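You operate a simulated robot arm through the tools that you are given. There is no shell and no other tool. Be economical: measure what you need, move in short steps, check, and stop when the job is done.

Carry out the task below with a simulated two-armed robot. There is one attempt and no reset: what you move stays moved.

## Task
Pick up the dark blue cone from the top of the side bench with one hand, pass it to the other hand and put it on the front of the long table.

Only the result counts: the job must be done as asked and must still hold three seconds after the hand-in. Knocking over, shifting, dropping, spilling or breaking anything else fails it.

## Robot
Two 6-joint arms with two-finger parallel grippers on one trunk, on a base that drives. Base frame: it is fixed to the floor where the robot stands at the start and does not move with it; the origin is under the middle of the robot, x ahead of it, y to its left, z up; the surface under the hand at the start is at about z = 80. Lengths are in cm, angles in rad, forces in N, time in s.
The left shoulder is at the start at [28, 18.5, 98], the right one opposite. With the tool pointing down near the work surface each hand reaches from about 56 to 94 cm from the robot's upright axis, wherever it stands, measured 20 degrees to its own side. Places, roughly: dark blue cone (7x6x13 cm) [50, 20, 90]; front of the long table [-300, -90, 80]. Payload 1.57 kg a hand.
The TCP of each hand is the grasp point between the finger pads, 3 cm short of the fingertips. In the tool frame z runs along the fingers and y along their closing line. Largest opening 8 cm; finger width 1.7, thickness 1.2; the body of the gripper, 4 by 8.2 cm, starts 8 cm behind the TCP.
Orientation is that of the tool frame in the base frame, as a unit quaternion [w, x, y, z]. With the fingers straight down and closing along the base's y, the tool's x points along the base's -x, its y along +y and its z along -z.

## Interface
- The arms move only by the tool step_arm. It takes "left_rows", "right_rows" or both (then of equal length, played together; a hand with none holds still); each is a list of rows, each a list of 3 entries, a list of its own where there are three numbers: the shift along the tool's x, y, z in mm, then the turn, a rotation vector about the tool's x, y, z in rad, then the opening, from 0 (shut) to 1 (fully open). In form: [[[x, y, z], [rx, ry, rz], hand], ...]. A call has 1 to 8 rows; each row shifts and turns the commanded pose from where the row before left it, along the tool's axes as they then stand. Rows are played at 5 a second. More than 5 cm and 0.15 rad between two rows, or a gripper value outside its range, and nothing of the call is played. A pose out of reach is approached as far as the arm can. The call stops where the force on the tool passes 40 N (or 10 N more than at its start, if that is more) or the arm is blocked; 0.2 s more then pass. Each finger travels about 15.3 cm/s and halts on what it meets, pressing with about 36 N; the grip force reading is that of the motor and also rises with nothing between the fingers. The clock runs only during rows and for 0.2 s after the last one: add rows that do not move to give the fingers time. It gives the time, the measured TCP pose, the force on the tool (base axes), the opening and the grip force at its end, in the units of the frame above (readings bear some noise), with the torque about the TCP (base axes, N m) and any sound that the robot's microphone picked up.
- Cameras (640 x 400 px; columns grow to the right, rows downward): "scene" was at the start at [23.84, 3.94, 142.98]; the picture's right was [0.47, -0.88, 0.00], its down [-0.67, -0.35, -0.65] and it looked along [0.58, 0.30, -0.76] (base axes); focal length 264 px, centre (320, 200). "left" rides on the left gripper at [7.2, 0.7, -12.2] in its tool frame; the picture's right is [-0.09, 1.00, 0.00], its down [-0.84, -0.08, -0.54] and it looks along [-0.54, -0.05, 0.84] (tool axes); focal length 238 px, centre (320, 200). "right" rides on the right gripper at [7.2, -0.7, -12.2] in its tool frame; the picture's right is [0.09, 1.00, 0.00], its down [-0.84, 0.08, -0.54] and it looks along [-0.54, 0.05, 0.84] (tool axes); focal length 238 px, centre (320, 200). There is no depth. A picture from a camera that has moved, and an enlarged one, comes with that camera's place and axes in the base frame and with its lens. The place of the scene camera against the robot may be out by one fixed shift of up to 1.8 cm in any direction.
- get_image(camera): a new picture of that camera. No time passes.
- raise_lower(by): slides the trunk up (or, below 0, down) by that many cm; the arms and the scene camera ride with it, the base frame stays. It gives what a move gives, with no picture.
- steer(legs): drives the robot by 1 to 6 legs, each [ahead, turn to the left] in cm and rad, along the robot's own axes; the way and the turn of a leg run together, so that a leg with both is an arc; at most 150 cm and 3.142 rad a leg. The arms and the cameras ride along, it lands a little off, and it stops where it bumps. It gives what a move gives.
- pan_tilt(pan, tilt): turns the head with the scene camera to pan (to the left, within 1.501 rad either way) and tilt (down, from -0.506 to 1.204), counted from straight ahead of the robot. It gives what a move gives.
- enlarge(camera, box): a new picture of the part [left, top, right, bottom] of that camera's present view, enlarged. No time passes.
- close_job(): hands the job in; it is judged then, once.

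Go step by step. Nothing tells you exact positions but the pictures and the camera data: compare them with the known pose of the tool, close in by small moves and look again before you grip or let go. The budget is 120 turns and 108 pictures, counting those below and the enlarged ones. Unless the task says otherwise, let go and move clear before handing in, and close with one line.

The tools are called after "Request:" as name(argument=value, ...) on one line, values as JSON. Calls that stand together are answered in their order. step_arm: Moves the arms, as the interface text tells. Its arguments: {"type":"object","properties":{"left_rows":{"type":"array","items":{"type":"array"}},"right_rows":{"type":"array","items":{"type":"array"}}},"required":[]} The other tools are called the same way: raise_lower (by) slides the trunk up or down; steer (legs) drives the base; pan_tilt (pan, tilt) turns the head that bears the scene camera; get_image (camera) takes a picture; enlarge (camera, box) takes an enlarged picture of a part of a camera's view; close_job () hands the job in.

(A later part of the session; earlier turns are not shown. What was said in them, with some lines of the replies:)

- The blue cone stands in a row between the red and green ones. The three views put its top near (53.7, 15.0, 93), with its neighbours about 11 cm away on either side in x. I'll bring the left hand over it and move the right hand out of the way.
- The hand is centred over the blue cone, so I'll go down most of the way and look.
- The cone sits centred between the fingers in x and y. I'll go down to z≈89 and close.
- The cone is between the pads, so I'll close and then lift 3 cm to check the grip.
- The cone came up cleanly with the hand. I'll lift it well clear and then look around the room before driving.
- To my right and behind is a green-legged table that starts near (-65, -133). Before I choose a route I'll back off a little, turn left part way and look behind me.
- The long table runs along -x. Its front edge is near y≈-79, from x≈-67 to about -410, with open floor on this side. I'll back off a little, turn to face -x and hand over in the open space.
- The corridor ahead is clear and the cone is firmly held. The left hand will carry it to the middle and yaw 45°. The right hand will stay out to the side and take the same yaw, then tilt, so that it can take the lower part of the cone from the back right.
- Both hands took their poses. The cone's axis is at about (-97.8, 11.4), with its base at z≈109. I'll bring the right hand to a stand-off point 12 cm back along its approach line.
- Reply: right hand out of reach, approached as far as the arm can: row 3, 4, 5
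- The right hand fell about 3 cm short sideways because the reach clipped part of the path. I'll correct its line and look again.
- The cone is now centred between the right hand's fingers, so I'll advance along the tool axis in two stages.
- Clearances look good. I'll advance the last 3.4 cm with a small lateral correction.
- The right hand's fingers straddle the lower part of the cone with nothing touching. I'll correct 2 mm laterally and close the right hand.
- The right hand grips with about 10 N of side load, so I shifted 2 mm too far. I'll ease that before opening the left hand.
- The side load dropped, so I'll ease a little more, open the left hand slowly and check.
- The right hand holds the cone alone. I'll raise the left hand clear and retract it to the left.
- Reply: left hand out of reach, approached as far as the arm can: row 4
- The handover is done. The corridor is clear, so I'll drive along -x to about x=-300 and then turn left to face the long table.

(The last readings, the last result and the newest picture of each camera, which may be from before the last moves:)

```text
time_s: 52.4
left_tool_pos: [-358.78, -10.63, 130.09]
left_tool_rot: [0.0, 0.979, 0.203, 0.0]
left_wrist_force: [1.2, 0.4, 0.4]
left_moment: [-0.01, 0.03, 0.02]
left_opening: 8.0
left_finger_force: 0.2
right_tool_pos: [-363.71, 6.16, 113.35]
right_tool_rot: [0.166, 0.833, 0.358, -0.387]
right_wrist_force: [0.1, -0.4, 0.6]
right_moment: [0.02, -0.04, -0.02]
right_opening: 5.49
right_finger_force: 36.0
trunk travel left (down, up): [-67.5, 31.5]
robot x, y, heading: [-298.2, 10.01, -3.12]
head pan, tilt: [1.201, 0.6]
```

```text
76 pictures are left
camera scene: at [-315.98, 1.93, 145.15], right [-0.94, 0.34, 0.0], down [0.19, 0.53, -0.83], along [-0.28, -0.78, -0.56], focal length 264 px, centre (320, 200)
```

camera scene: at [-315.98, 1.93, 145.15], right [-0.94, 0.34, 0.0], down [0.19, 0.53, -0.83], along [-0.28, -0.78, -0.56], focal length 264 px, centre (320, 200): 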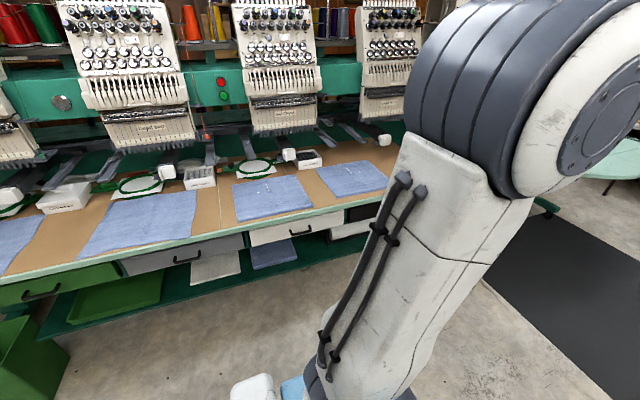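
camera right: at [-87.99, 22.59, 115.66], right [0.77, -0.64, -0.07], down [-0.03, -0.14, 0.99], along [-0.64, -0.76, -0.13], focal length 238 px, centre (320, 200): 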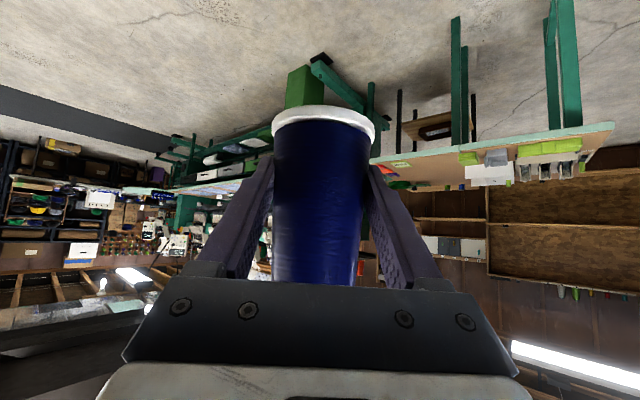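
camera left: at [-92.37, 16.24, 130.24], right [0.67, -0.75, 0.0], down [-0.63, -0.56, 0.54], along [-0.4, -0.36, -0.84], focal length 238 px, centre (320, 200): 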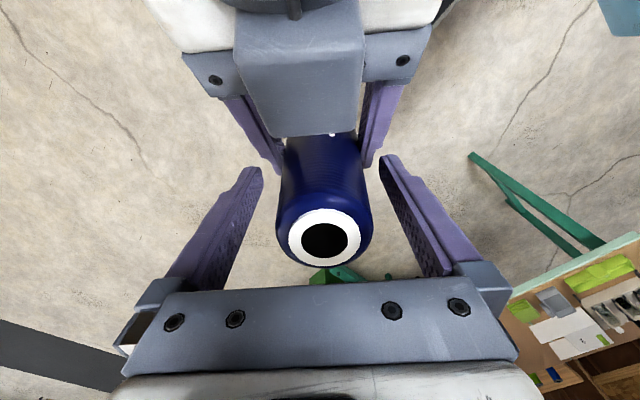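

Facing the table, there is a bare brown gap about 15 cm wide between two blue cloths, near (-303, -92), right at the target. I'll turn to face the table and look at it straight on.

Request:
steer(legs=[[0, 1.55]])

Request:
pan_tilt(pan=0, tilt=0.7)

Request:
get_image(camera="scene")

Request:
get_image(camera="left")

```text
time_s: 56.6
left_tool_pos: [-277.91, -50.97, 130.06]
left_tool_rot: [0.0, 0.555, 0.832, 0.0]
left_wrist_force: [-0.3, -0.5, 0.5]
left_moment: [-0.02, 0.02, 0.02]
left_opening: 7.99
left_finger_force: 0.0
right_tool_pos: [-294.92, -55.58, 113.32]
right_tool_rot: [0.39, 0.344, 0.839, -0.16]
right_wrist_force: [-0.8, 0.1, 0.1]
right_moment: [-0.01, -0.01, -0.01]
right_opening: 5.52
right_finger_force: 36.4
trunk travel left (down, up): [-67.5, 31.5]
robot x, y, heading: [-298.23, 10.29, -1.565]
head pan, tilt: [1.201, 0.6]
```

```text
time_s: 58.0
left_tool_pos: [-278.02, -51.08, 130.12]
left_tool_rot: [0.0, 0.555, 0.832, 0.0]
left_wrist_force: [0.2, -1.5, -0.3]
left_moment: [-0.04, 0.0, -0.01]
left_opening: 8.01
left_finger_force: 0.0
right_tool_pos: [-294.93, -55.5, 113.29]
right_tool_rot: [0.391, 0.343, 0.839, -0.16]
right_wrist_force: [0.1, 0.1, -0.2]
right_moment: [0.04, 0.02, -0.05]
right_opening: 5.51
right_finger_force: 35.6
trunk travel left (down, up): [-67.5, 31.5]
robot x, y, heading: [-298.2, 10.35, -1.565]
head pan, tilt: [0.0, 0.7]
```

```text
75 pictures are left
camera scene: at [-296.8, -13.92, 144.28], right [-1.0, -0.01, 0.0], down [0.0, 0.64, -0.76], along [0.0, -0.76, -0.64], focal length 264 px, centre (320, 200)
```

scene: 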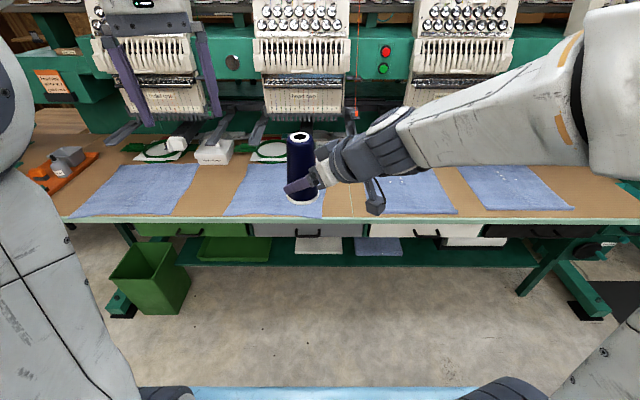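

```text
74 pictures are left
camera left: at [-280.17, -44.06, 142.27], right [0.95, 0.3, 0.0], down [0.25, -0.8, 0.54], along [0.16, -0.52, -0.84], focal length 238 px, centre (320, 200)
```

left: 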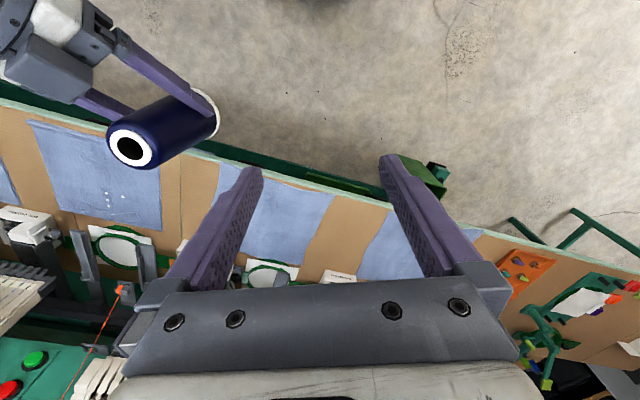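

The gap runs from about x=-300 to -315, and the table's front edge is at y≈-78.5. I'll aim the cone at (-307, -89). First I'll drive ahead 24 cm at the current safe height and look.

Request:
steer(legs=[[24, 0]])

Request:
get_image(camera="scene")

Request:
get_image(camera="left")

```text
time_s: 59.8
left_tool_pos: [-277.91, -74.81, 129.99]
left_tool_rot: [0.0, 0.556, 0.831, 0.0]
left_wrist_force: [-0.9, -0.2, 0.0]
left_moment: [-0.04, 0.04, -0.03]
left_opening: 8.01
left_finger_force: 0.1
right_tool_pos: [-294.97, -79.36, 113.44]
right_tool_rot: [0.391, 0.344, 0.839, -0.16]
right_wrist_force: [0.3, 1.1, -0.1]
right_moment: [0.01, -0.04, 0.0]
right_opening: 5.49
right_finger_force: 35.7
trunk travel left (down, up): [-67.5, 31.5]
robot x, y, heading: [-297.73, -13.78, -1.565]
head pan, tilt: [0.0, 0.7]
```

```text
73 pictures are left
camera scene: at [-296.74, -37.74, 144.29], right [-1.0, 0.0, 0.0], down [0.0, 0.64, -0.77], along [0.0, -0.77, -0.64], focal length 264 px, centre (320, 200)
```

scene: 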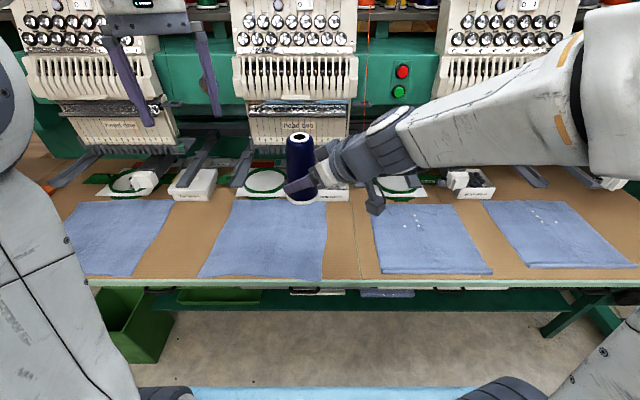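

```text
72 pictures are left
camera left: at [-280.17, -67.93, 142.28], right [0.96, 0.29, 0.0], down [0.25, -0.8, 0.54], along [0.16, -0.52, -0.84], focal length 238 px, centre (320, 200)
```

left: 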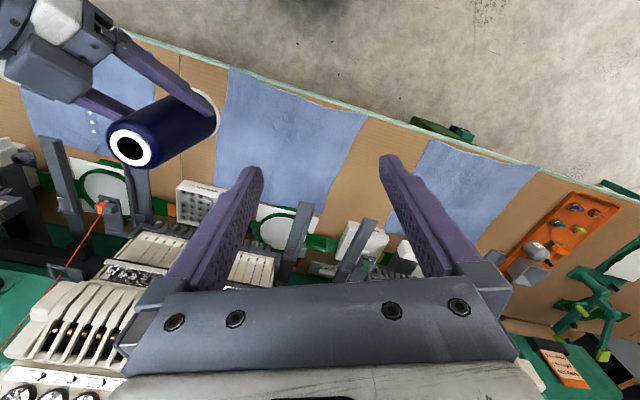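

The gap is clear, centred near (-306.5, -89). I'll shift the cone above it with the right arm, still high.

Request:
step_arm(right_rows=[[[2.9, -30, -3.4], [0, 0, 0], 0], [[2.9, -30, -3.4], [0, 0, 0], 0], [[2.9, -30, -3.4], [0, 0, 0], 0], [[2.9, -30, -3.4], [0, 0, 0], 0], [[2.9, -30, -3.4], [0, 0, 0], 0], [[0, 0, 0], [0, 0, 0], 0]])

Request:
get_image(camera="scene")

Request:
get_image(camera="right")

```text
time_s: 61.2
left_tool_pos: [-278.01, -74.91, 130.07]
left_tool_rot: [0.0, 0.556, 0.831, 0.0]
left_wrist_force: [0.1, 0.7, -0.2]
left_moment: [-0.01, 0.01, -0.01]
left_opening: 7.97
left_finger_force: 0.0
right_tool_pos: [-307.19, -88.4, 113.4]
right_tool_rot: [0.389, 0.344, 0.84, -0.159]
right_wrist_force: [-0.4, 0.4, -0.1]
right_moment: [0.05, 0.03, 0.0]
right_opening: 5.51
right_finger_force: 35.9
trunk travel left (down, up): [-67.5, 31.5]
robot x, y, heading: [-297.51, -13.6, -1.566]
head pan, tilt: [0.0, 0.7]
```

```text
71 pictures are left
camera scene: at [-296.76, -37.79, 144.28], right [-1.0, 0.0, 0.0], down [0.0, 0.64, -0.76], along [0.0, -0.76, -0.64], focal length 264 px, centre (320, 200)
```

scene: 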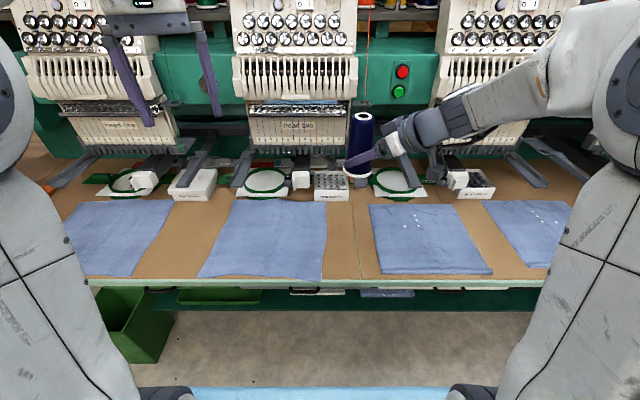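

```text
70 pictures are left
camera right: at [-317.69, -79.19, 115.71], right [0.66, 0.75, -0.07], down [0.14, -0.03, 0.99], along [0.74, -0.66, -0.13], focal length 238 px, centre (320, 200)
```

right: 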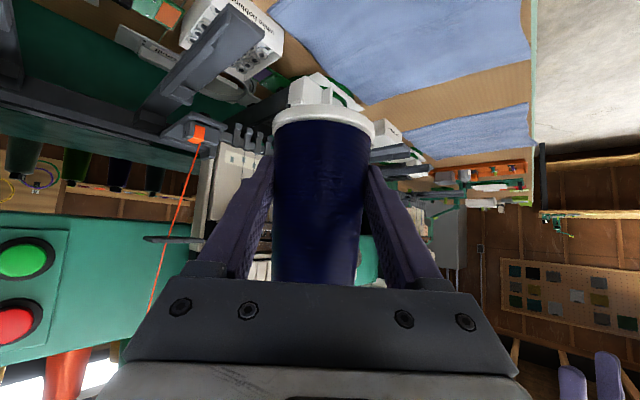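

The cone is above the gap. I'll lower the trunk 18 cm and check.

Request:
raise_lower(by=-18)

Request:
get_image(camera="scene")

Request:
get_image(camera="right")

Request:
get_image(camera="left")

```text
time_s: 63.2
left_tool_pos: [-278.06, -74.88, 112.18]
left_tool_rot: [0.0, 0.556, 0.831, 0.0]
left_wrist_force: [-0.6, -0.8, 0.8]
left_moment: [-0.02, 0.0, -0.02]
left_opening: 7.99
left_finger_force: 0.1
right_tool_pos: [-307.14, -88.47, 95.48]
right_tool_rot: [0.389, 0.345, 0.839, -0.16]
right_wrist_force: [0.0, 0.5, -0.6]
right_moment: [0.0, 0.03, 0.02]
right_opening: 5.51
right_finger_force: 36.3
trunk travel left (down, up): [-49.5, 49.5]
robot x, y, heading: [-297.93, -13.63, -1.569]
head pan, tilt: [0.0, 0.7]
```

```text
69 pictures are left
camera scene: at [-296.75, -37.77, 126.29], right [-1.0, 0.0, 0.0], down [0.0, 0.64, -0.76], along [0.0, -0.76, -0.64], focal length 264 px, centre (320, 200)
```

scene: 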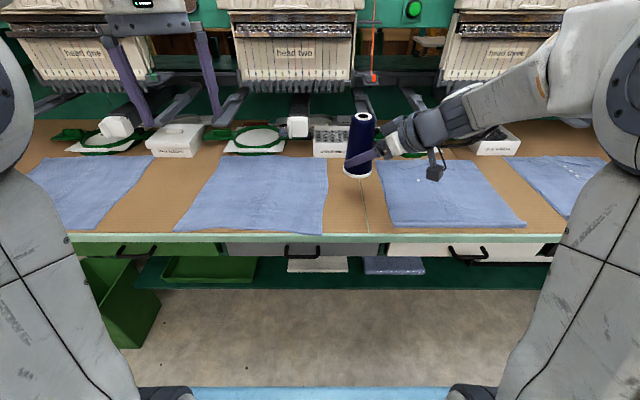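

```text
68 pictures are left
camera right: at [-317.65, -79.16, 97.73], right [0.66, 0.75, -0.07], down [0.14, -0.03, 0.99], along [0.74, -0.66, -0.13], focal length 238 px, centre (320, 200)
```

right: 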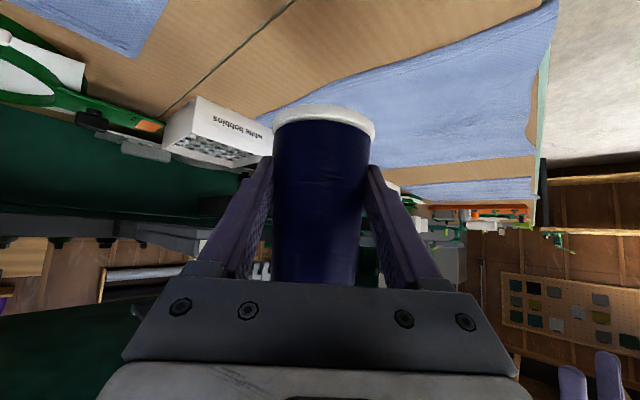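

```text
67 pictures are left
camera left: at [-280.17, -67.96, 124.28], right [0.96, 0.3, 0.0], down [0.25, -0.8, 0.54], along [0.16, -0.52, -0.84], focal length 238 px, centre (320, 200)
```

left: 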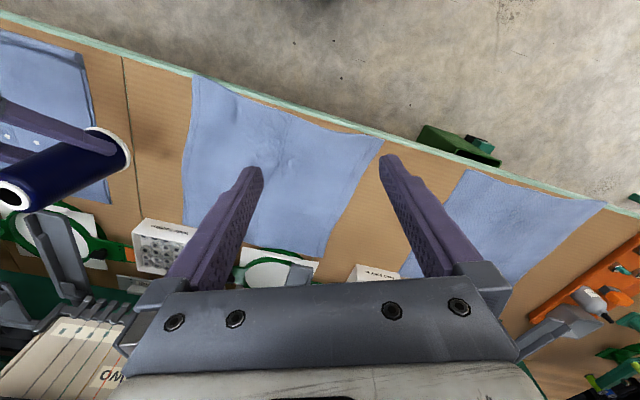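

The cone's base is about 11 cm above bare table, and the wrist camera sits about 5 cm higher than the base. I'll lower another 8.5 cm.

Request:
raise_lower(by=-8.5)

Request:
get_image(camera="scene")

Request:
get_image(camera="right")

Request:
get_image(camera="left")

```text
time_s: 64.4
left_tool_pos: [-277.9, -74.93, 103.72]
left_tool_rot: [0.0, 0.556, 0.831, 0.001]
left_wrist_force: [-0.4, -0.1, 0.6]
left_moment: [-0.02, -0.01, 0.0]
left_opening: 7.99
left_finger_force: 0.1
right_tool_pos: [-307.19, -88.47, 86.8]
right_tool_rot: [0.389, 0.345, 0.839, -0.16]
right_wrist_force: [0.1, 0.1, 0.4]
right_moment: [0.01, 0.04, 0.01]
right_opening: 5.53
right_finger_force: 35.6
trunk travel left (down, up): [-41.0, 58.0]
robot x, y, heading: [-297.56, -13.69, -1.568]
head pan, tilt: [0.0, 0.7]
```

```text
66 pictures are left
camera scene: at [-296.75, -37.78, 117.79], right [-1.0, 0.0, 0.0], down [0.0, 0.64, -0.76], along [0.0, -0.76, -0.64], focal length 264 px, centre (320, 200)
```

scene: 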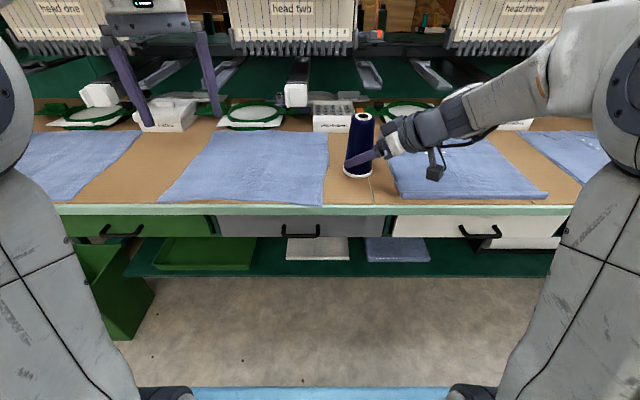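

```text
65 pictures are left
camera right: at [-317.65, -79.16, 89.22], right [0.66, 0.75, -0.07], down [0.14, -0.03, 0.99], along [0.74, -0.66, -0.13], focal length 238 px, centre (320, 200)
```

right: 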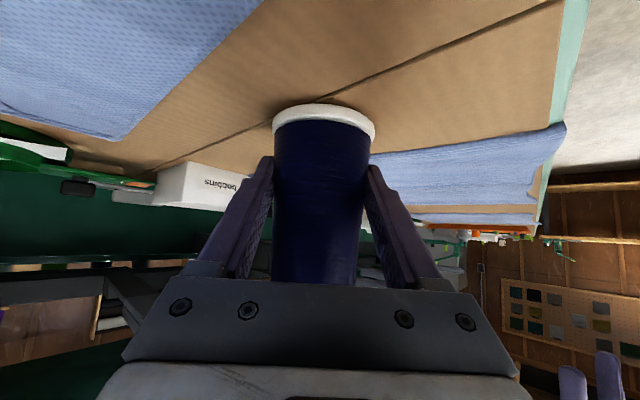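

```text
64 pictures are left
camera left: at [-280.17, -67.96, 115.77], right [0.96, 0.29, 0.0], down [0.25, -0.8, 0.54], along [0.16, -0.52, -0.84], focal length 238 px, centre (320, 200)
```

left: 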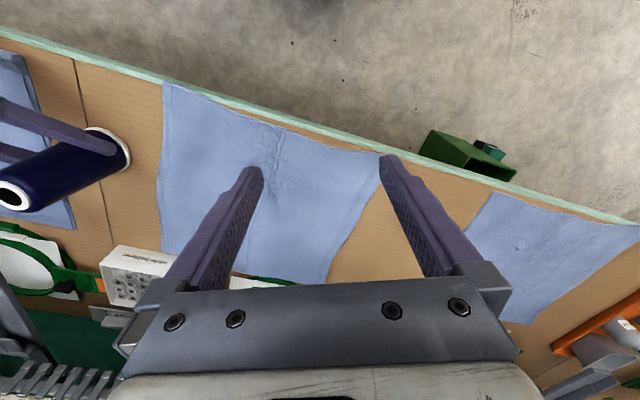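

The base is about 2.5 cm above the bare gap. I'll lower 2 cm with the arm, then creep down to touch.

Request:
step_arm(right_rows=[[[7.66, 0, 6.43], [0, 0, 0], 0], [[7.66, 0, 6.43], [0, 0, 0], 0], [[0, 0, 0], [0, 0, 0], 0]])

Request:
enlarge(camera="scene", box=[290, 100, 480, 220])

Request:
get_image(camera="right")

```text
time_s: 64.9
left_tool_pos: [-278.03, -74.87, 103.6]
left_tool_rot: [0.001, 0.557, 0.831, 0.0]
left_wrist_force: [1.0, 0.4, 0.5]
left_moment: [0.0, 0.0, 0.03]
left_opening: 8.02
left_finger_force: 0.0
right_tool_pos: [-307.23, -88.65, 86.39]
right_tool_rot: [0.397, 0.343, 0.835, -0.168]
right_wrist_force: [0.6, 0.6, 10.3]
right_moment: [0.25, -0.06, 0.05]
right_opening: 5.5
right_finger_force: 36.0
trunk travel left (down, up): [-41.0, 58.0]
robot x, y, heading: [-297.58, -13.48, -1.566]
head pan, tilt: [0.0, 0.7]
stopped in row 2 (right hand): the force on the tool passed its limit at 47 N (the readings are from after the stop); the commanded pose is now the measured one
```

```text
3.33 times, centred on (385, 160) of scene
camera zoom: at [-296.75, -37.71, 117.79], right [-1.0, 0.0, 0.0], down [0.0, 0.64, -0.77], along [0.0, -0.77, -0.64], focal length 878 px, centre (103, 333)
```

zoom: 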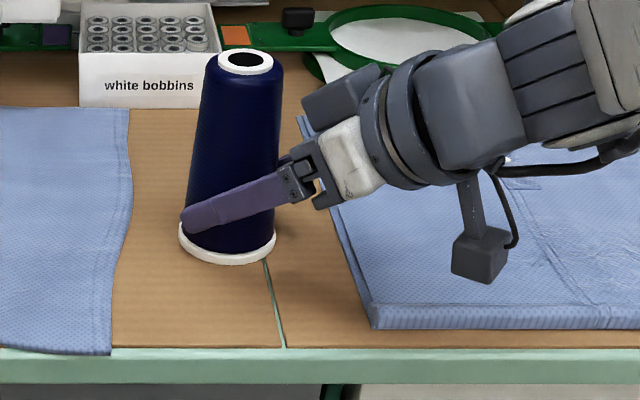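

```text
62 pictures are left
camera right: at [-317.62, -79.23, 88.42], right [0.66, 0.75, -0.08], down [0.13, -0.01, 0.99], along [0.74, -0.66, -0.11], focal length 238 px, centre (320, 200)
```

right: 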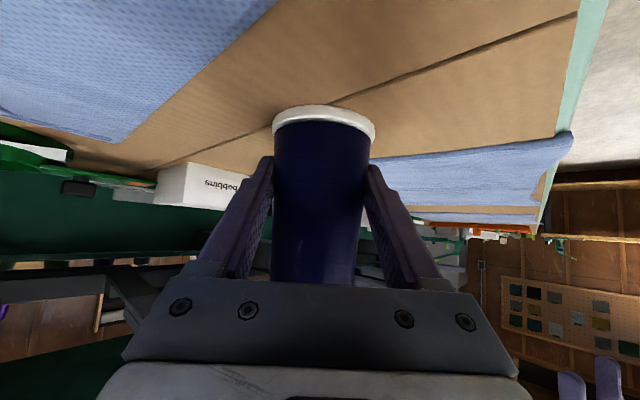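

The cone met the table sooner than I reckoned, and its base now rests with about 10 N of load. I'll ease up 1.5 mm and undo the slight tilt.

Request:
step_arm(right_rows=[[[-1.15, 0, -0.96], [0, 0.02, 0], 0], [[0, 0, 0], [0, 0, 0], 0]])

Request:
enlarge(camera="scene", box=[310, 100, 420, 190])

Request:
enlarge(camera="left", box=[0, 90, 180, 240])

```text
time_s: 65.5
left_tool_pos: [-278.03, -74.84, 103.66]
left_tool_rot: [0.0, 0.556, 0.831, 0.001]
left_wrist_force: [0.3, -0.5, 0.2]
left_moment: [-0.04, 0.0, 0.0]
left_opening: 8.0
left_finger_force: 0.2
right_tool_pos: [-307.17, -88.5, 86.47]
right_tool_rot: [0.388, 0.345, 0.839, -0.164]
right_wrist_force: [5.4, -7.0, 14.9]
right_moment: [-0.83, -0.8, -0.02]
right_opening: 5.5
right_finger_force: 36.3
trunk travel left (down, up): [-41.0, 58.0]
robot x, y, heading: [-297.85, -13.79, -1.567]
head pan, tilt: [0.0, 0.7]
```

```text
4.44 times, centred on (365, 145) of scene
camera zoom: at [-296.72, -37.74, 117.8], right [-1.0, 0.0, 0.0], down [0.0, 0.64, -0.77], along [0.0, -0.77, -0.64], focal length 1171 px, centre (120, 444)
```

zoom: 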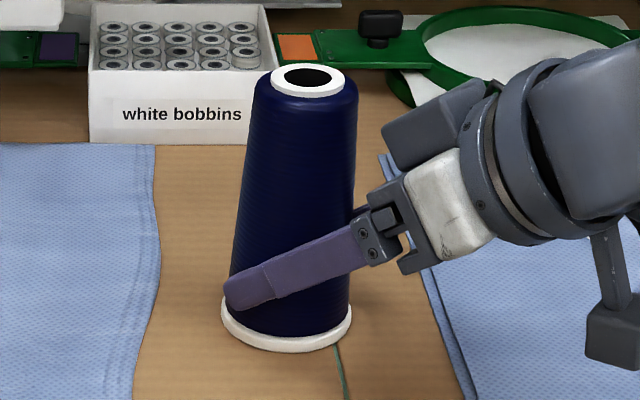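

```text
2.67 times, centred on (90, 165) of left
camera zoom: at [-280.14, -67.92, 115.79], right [0.96, 0.3, 0.0], down [0.25, -0.8, 0.54], along [0.16, -0.52, -0.84], focal length 636 px, centre (933, 293)
```

zoom: 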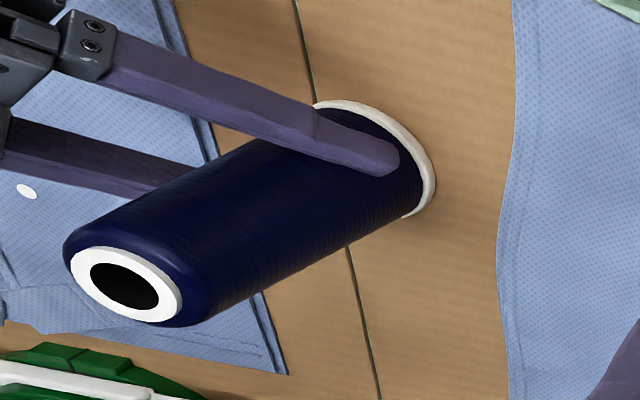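

The rotation only added torque, so the cone was already flush as it stood. I'll undo it and keep the small ease upward.

Request:
step_arm(right_rows=[[[0, 0, 0], [0, -0.022, 0], 0], [[-0.4, 0, -0.3], [0, 0, 0], 0], [[0, 0, 0], [0, 0, 0], 0]])

Request:
enlarge(camera="scene", box=[310, 100, 420, 190])

```text
time_s: 66.3
left_tool_pos: [-277.97, -74.82, 103.66]
left_tool_rot: [0.0, 0.557, 0.831, 0.0]
left_wrist_force: [-0.6, -1.7, 0.2]
left_moment: [0.0, 0.01, -0.01]
left_opening: 7.99
left_finger_force: 0.0
right_tool_pos: [-307.19, -88.51, 86.36]
right_tool_rot: [0.396, 0.343, 0.836, -0.166]
right_wrist_force: [1.1, -2.0, 15.0]
right_moment: [0.0, 0.08, 0.02]
right_opening: 5.51
right_finger_force: 35.8
trunk travel left (down, up): [-41.0, 58.0]
robot x, y, heading: [-297.71, -13.56, -1.57]
head pan, tilt: [0.0, 0.7]
```

```text
4.44 times, centred on (365, 145) of scene
camera zoom: at [-296.74, -37.71, 117.8], right [-1.0, 0.0, 0.0], down [0.0, 0.64, -0.77], along [0.0, -0.77, -0.64], focal length 1171 px, centre (120, 444)
```

zoom: 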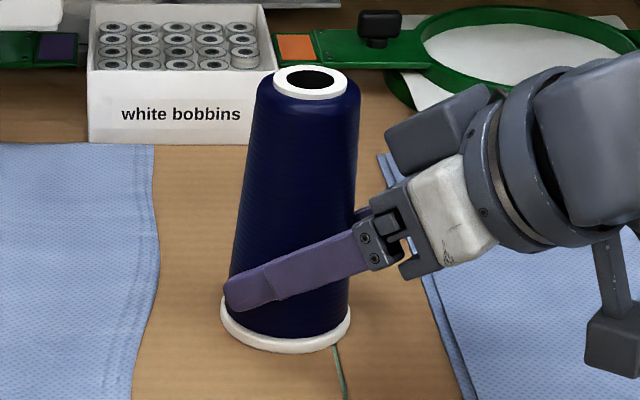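

The cone is now upright and the moment is near zero. I'll take off the remaining vertical load before opening.

Request:
step_arm(right_rows=[[[-1.15, 0, -0.96], [0, 0, 0], 0], [[0, 0, 0], [0, 0, 0], 0]])

```text
time_s: 66.9
left_tool_pos: [-277.96, -74.92, 103.62]
left_tool_rot: [0.0, 0.557, 0.831, 0.0]
left_wrist_force: [0.0, 0.7, 0.3]
left_moment: [0.04, 0.0, -0.02]
left_opening: 8.01
left_finger_force: 0.1
right_tool_pos: [-307.25, -88.51, 86.37]
right_tool_rot: [0.395, 0.343, 0.836, -0.165]
right_wrist_force: [1.6, -3.0, 4.6]
right_moment: [-0.3, -0.02, 0.09]
right_opening: 5.53
right_finger_force: 35.4
trunk travel left (down, up): [-41.0, 58.0]
robot x, y, heading: [-297.57, -13.6, -1.565]
head pan, tilt: [0.0, 0.7]
```

The load is down to about 5 N with the cone on the table, so I'll open the right hand gradually.

Request:
step_arm(right_rows=[[[0, 0, 0], [0, 0, 0], 0.7], [[0, 0, 0], [0, 0, 0], 0.75], [[0, 0, 0], [0, 0, 0], 0.85], [[0, 0, 0], [0, 0, 0], 1.0], [[0, 0, 0], [0, 0, 0], 1.0]])

Request:
enlarge(camera="scene", box=[310, 100, 420, 190])

Request:
get_image(camera="right")

```text
time_s: 68.1
left_tool_pos: [-277.88, -74.89, 103.57]
left_tool_rot: [0.0, 0.556, 0.831, 0.0]
left_wrist_force: [0.0, 0.4, -0.2]
left_moment: [-0.02, 0.03, 0.01]
left_opening: 8.01
left_finger_force: 0.2
right_tool_pos: [-307.25, -88.65, 86.48]
right_tool_rot: [0.396, 0.342, 0.836, -0.165]
right_wrist_force: [0.5, -1.3, 0.6]
right_moment: [0.0, 0.01, 0.01]
right_opening: 7.99
right_finger_force: 0.2
trunk travel left (down, up): [-41.0, 58.0]
robot x, y, heading: [-297.95, -13.66, -1.567]
head pan, tilt: [0.0, 0.7]
```

```text
4.44 times, centred on (365, 145) of scene
camera zoom: at [-296.75, -37.76, 117.78], right [-1.0, 0.0, 0.0], down [0.0, 0.64, -0.76], along [0.0, -0.76, -0.64], focal length 1171 px, centre (120, 444)
```

zoom: 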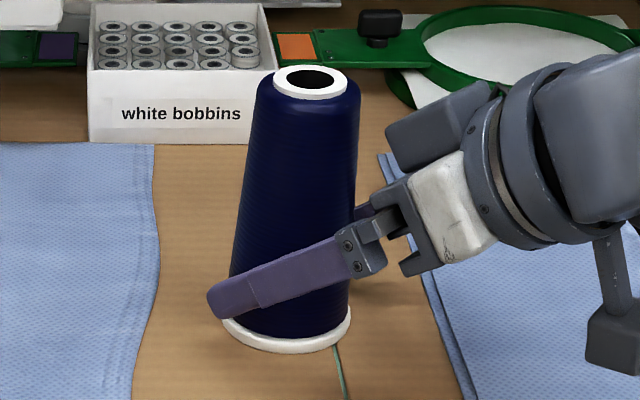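

```text
57 pictures are left
camera right: at [-317.65, -79.26, 88.56], right [0.66, 0.75, -0.08], down [0.13, -0.02, 0.99], along [0.74, -0.66, -0.11], focal length 238 px, centre (320, 200)
```

right: 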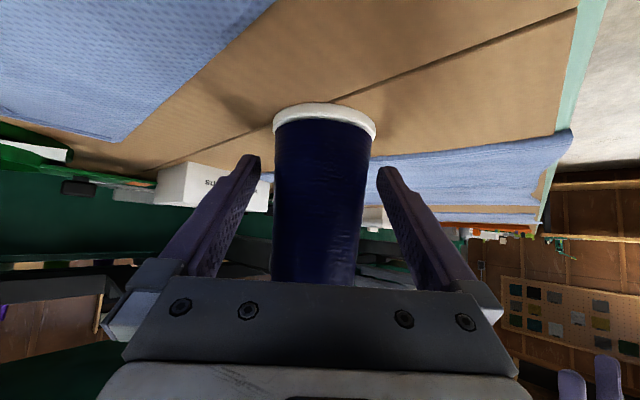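

The cone stands free between the open fingers. I'll back the hand off along its axis.

Request:
step_arm(right_rows=[[[0, 0, -15], [0, 0, 0], 1], [[0, 0, -25], [0, 0, 0], 1], [[0, 0, -30], [0, 0, 0], 1], [[0, 0, -30], [0, 0, 0], 1], [[0, 0, -30], [0, 0, 0], 1], [[0, 0, 0], [0, 0, 0], 1]])

Request:
get_image(camera="scene")

```text
time_s: 69.5
left_tool_pos: [-277.99, -74.93, 103.57]
left_tool_rot: [0.0, 0.556, 0.831, 0.001]
left_wrist_force: [0.4, 0.4, -0.6]
left_moment: [-0.02, -0.01, 0.01]
left_opening: 7.99
left_finger_force: 0.1
right_tool_pos: [-314.25, -81.46, 94.54]
right_tool_rot: [0.396, 0.343, 0.836, -0.164]
right_wrist_force: [-0.5, -0.6, 0.5]
right_moment: [-0.01, 0.03, 0.0]
right_opening: 7.97
right_finger_force: 0.1
trunk travel left (down, up): [-41.0, 58.0]
robot x, y, heading: [-297.64, -13.66, -1.563]
head pan, tilt: [0.0, 0.7]
```

```text
56 pictures are left
camera scene: at [-296.75, -37.77, 117.78], right [-1.0, 0.0, 0.0], down [0.0, 0.64, -0.76], along [0.0, -0.76, -0.64], focal length 264 px, centre (320, 200)
```

scene: 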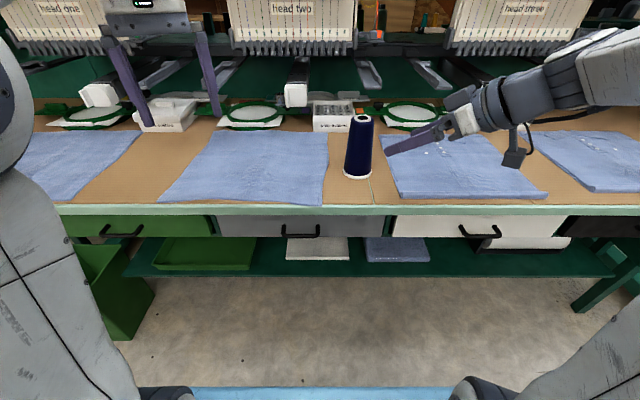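

The cone stands upright on the bare front strip and the hand is clear. I'll raise the trunk a little and take a last look.

Request:
raise_lower(by=12)

Request:
get_image(camera="scene")

```text
time_s: 71.0
left_tool_pos: [-277.98, -74.88, 115.67]
left_tool_rot: [0.0, 0.557, 0.831, 0.0]
left_wrist_force: [0.0, 0.1, 0.5]
left_moment: [0.03, 0.05, -0.01]
left_opening: 8.0
left_finger_force: 0.0
right_tool_pos: [-314.24, -81.49, 106.39]
right_tool_rot: [0.396, 0.343, 0.836, -0.164]
right_wrist_force: [0.1, -0.4, 0.1]
right_moment: [0.01, -0.02, 0.02]
right_opening: 8.01
right_finger_force: 0.1
trunk travel left (down, up): [-53.0, 46.0]
robot x, y, heading: [-297.46, -13.61, -1.564]
head pan, tilt: [0.0, 0.7]
```

```text
55 pictures are left
camera scene: at [-296.75, -37.76, 129.78], right [-1.0, 0.0, 0.0], down [0.0, 0.64, -0.76], along [0.0, -0.76, -0.64], focal length 264 px, centre (320, 200)
```

scene: 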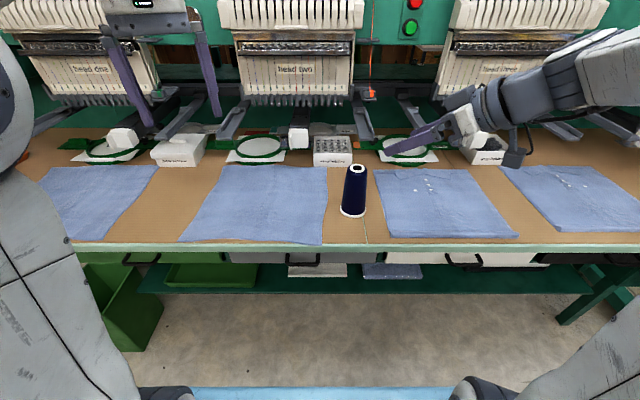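

The cone stands upright on the front of the long table, nothing else has moved, and both hands are clear, so I'm handing the job in.

Request:
close_job()

```text
The job is handed in.
```

The dark blue cone was picked up from the side bench with the left hand, passed to the right hand, and set upright on the front of the long table at about (-306.6, -89). Nothing else was seen to move, and the job is handed in.
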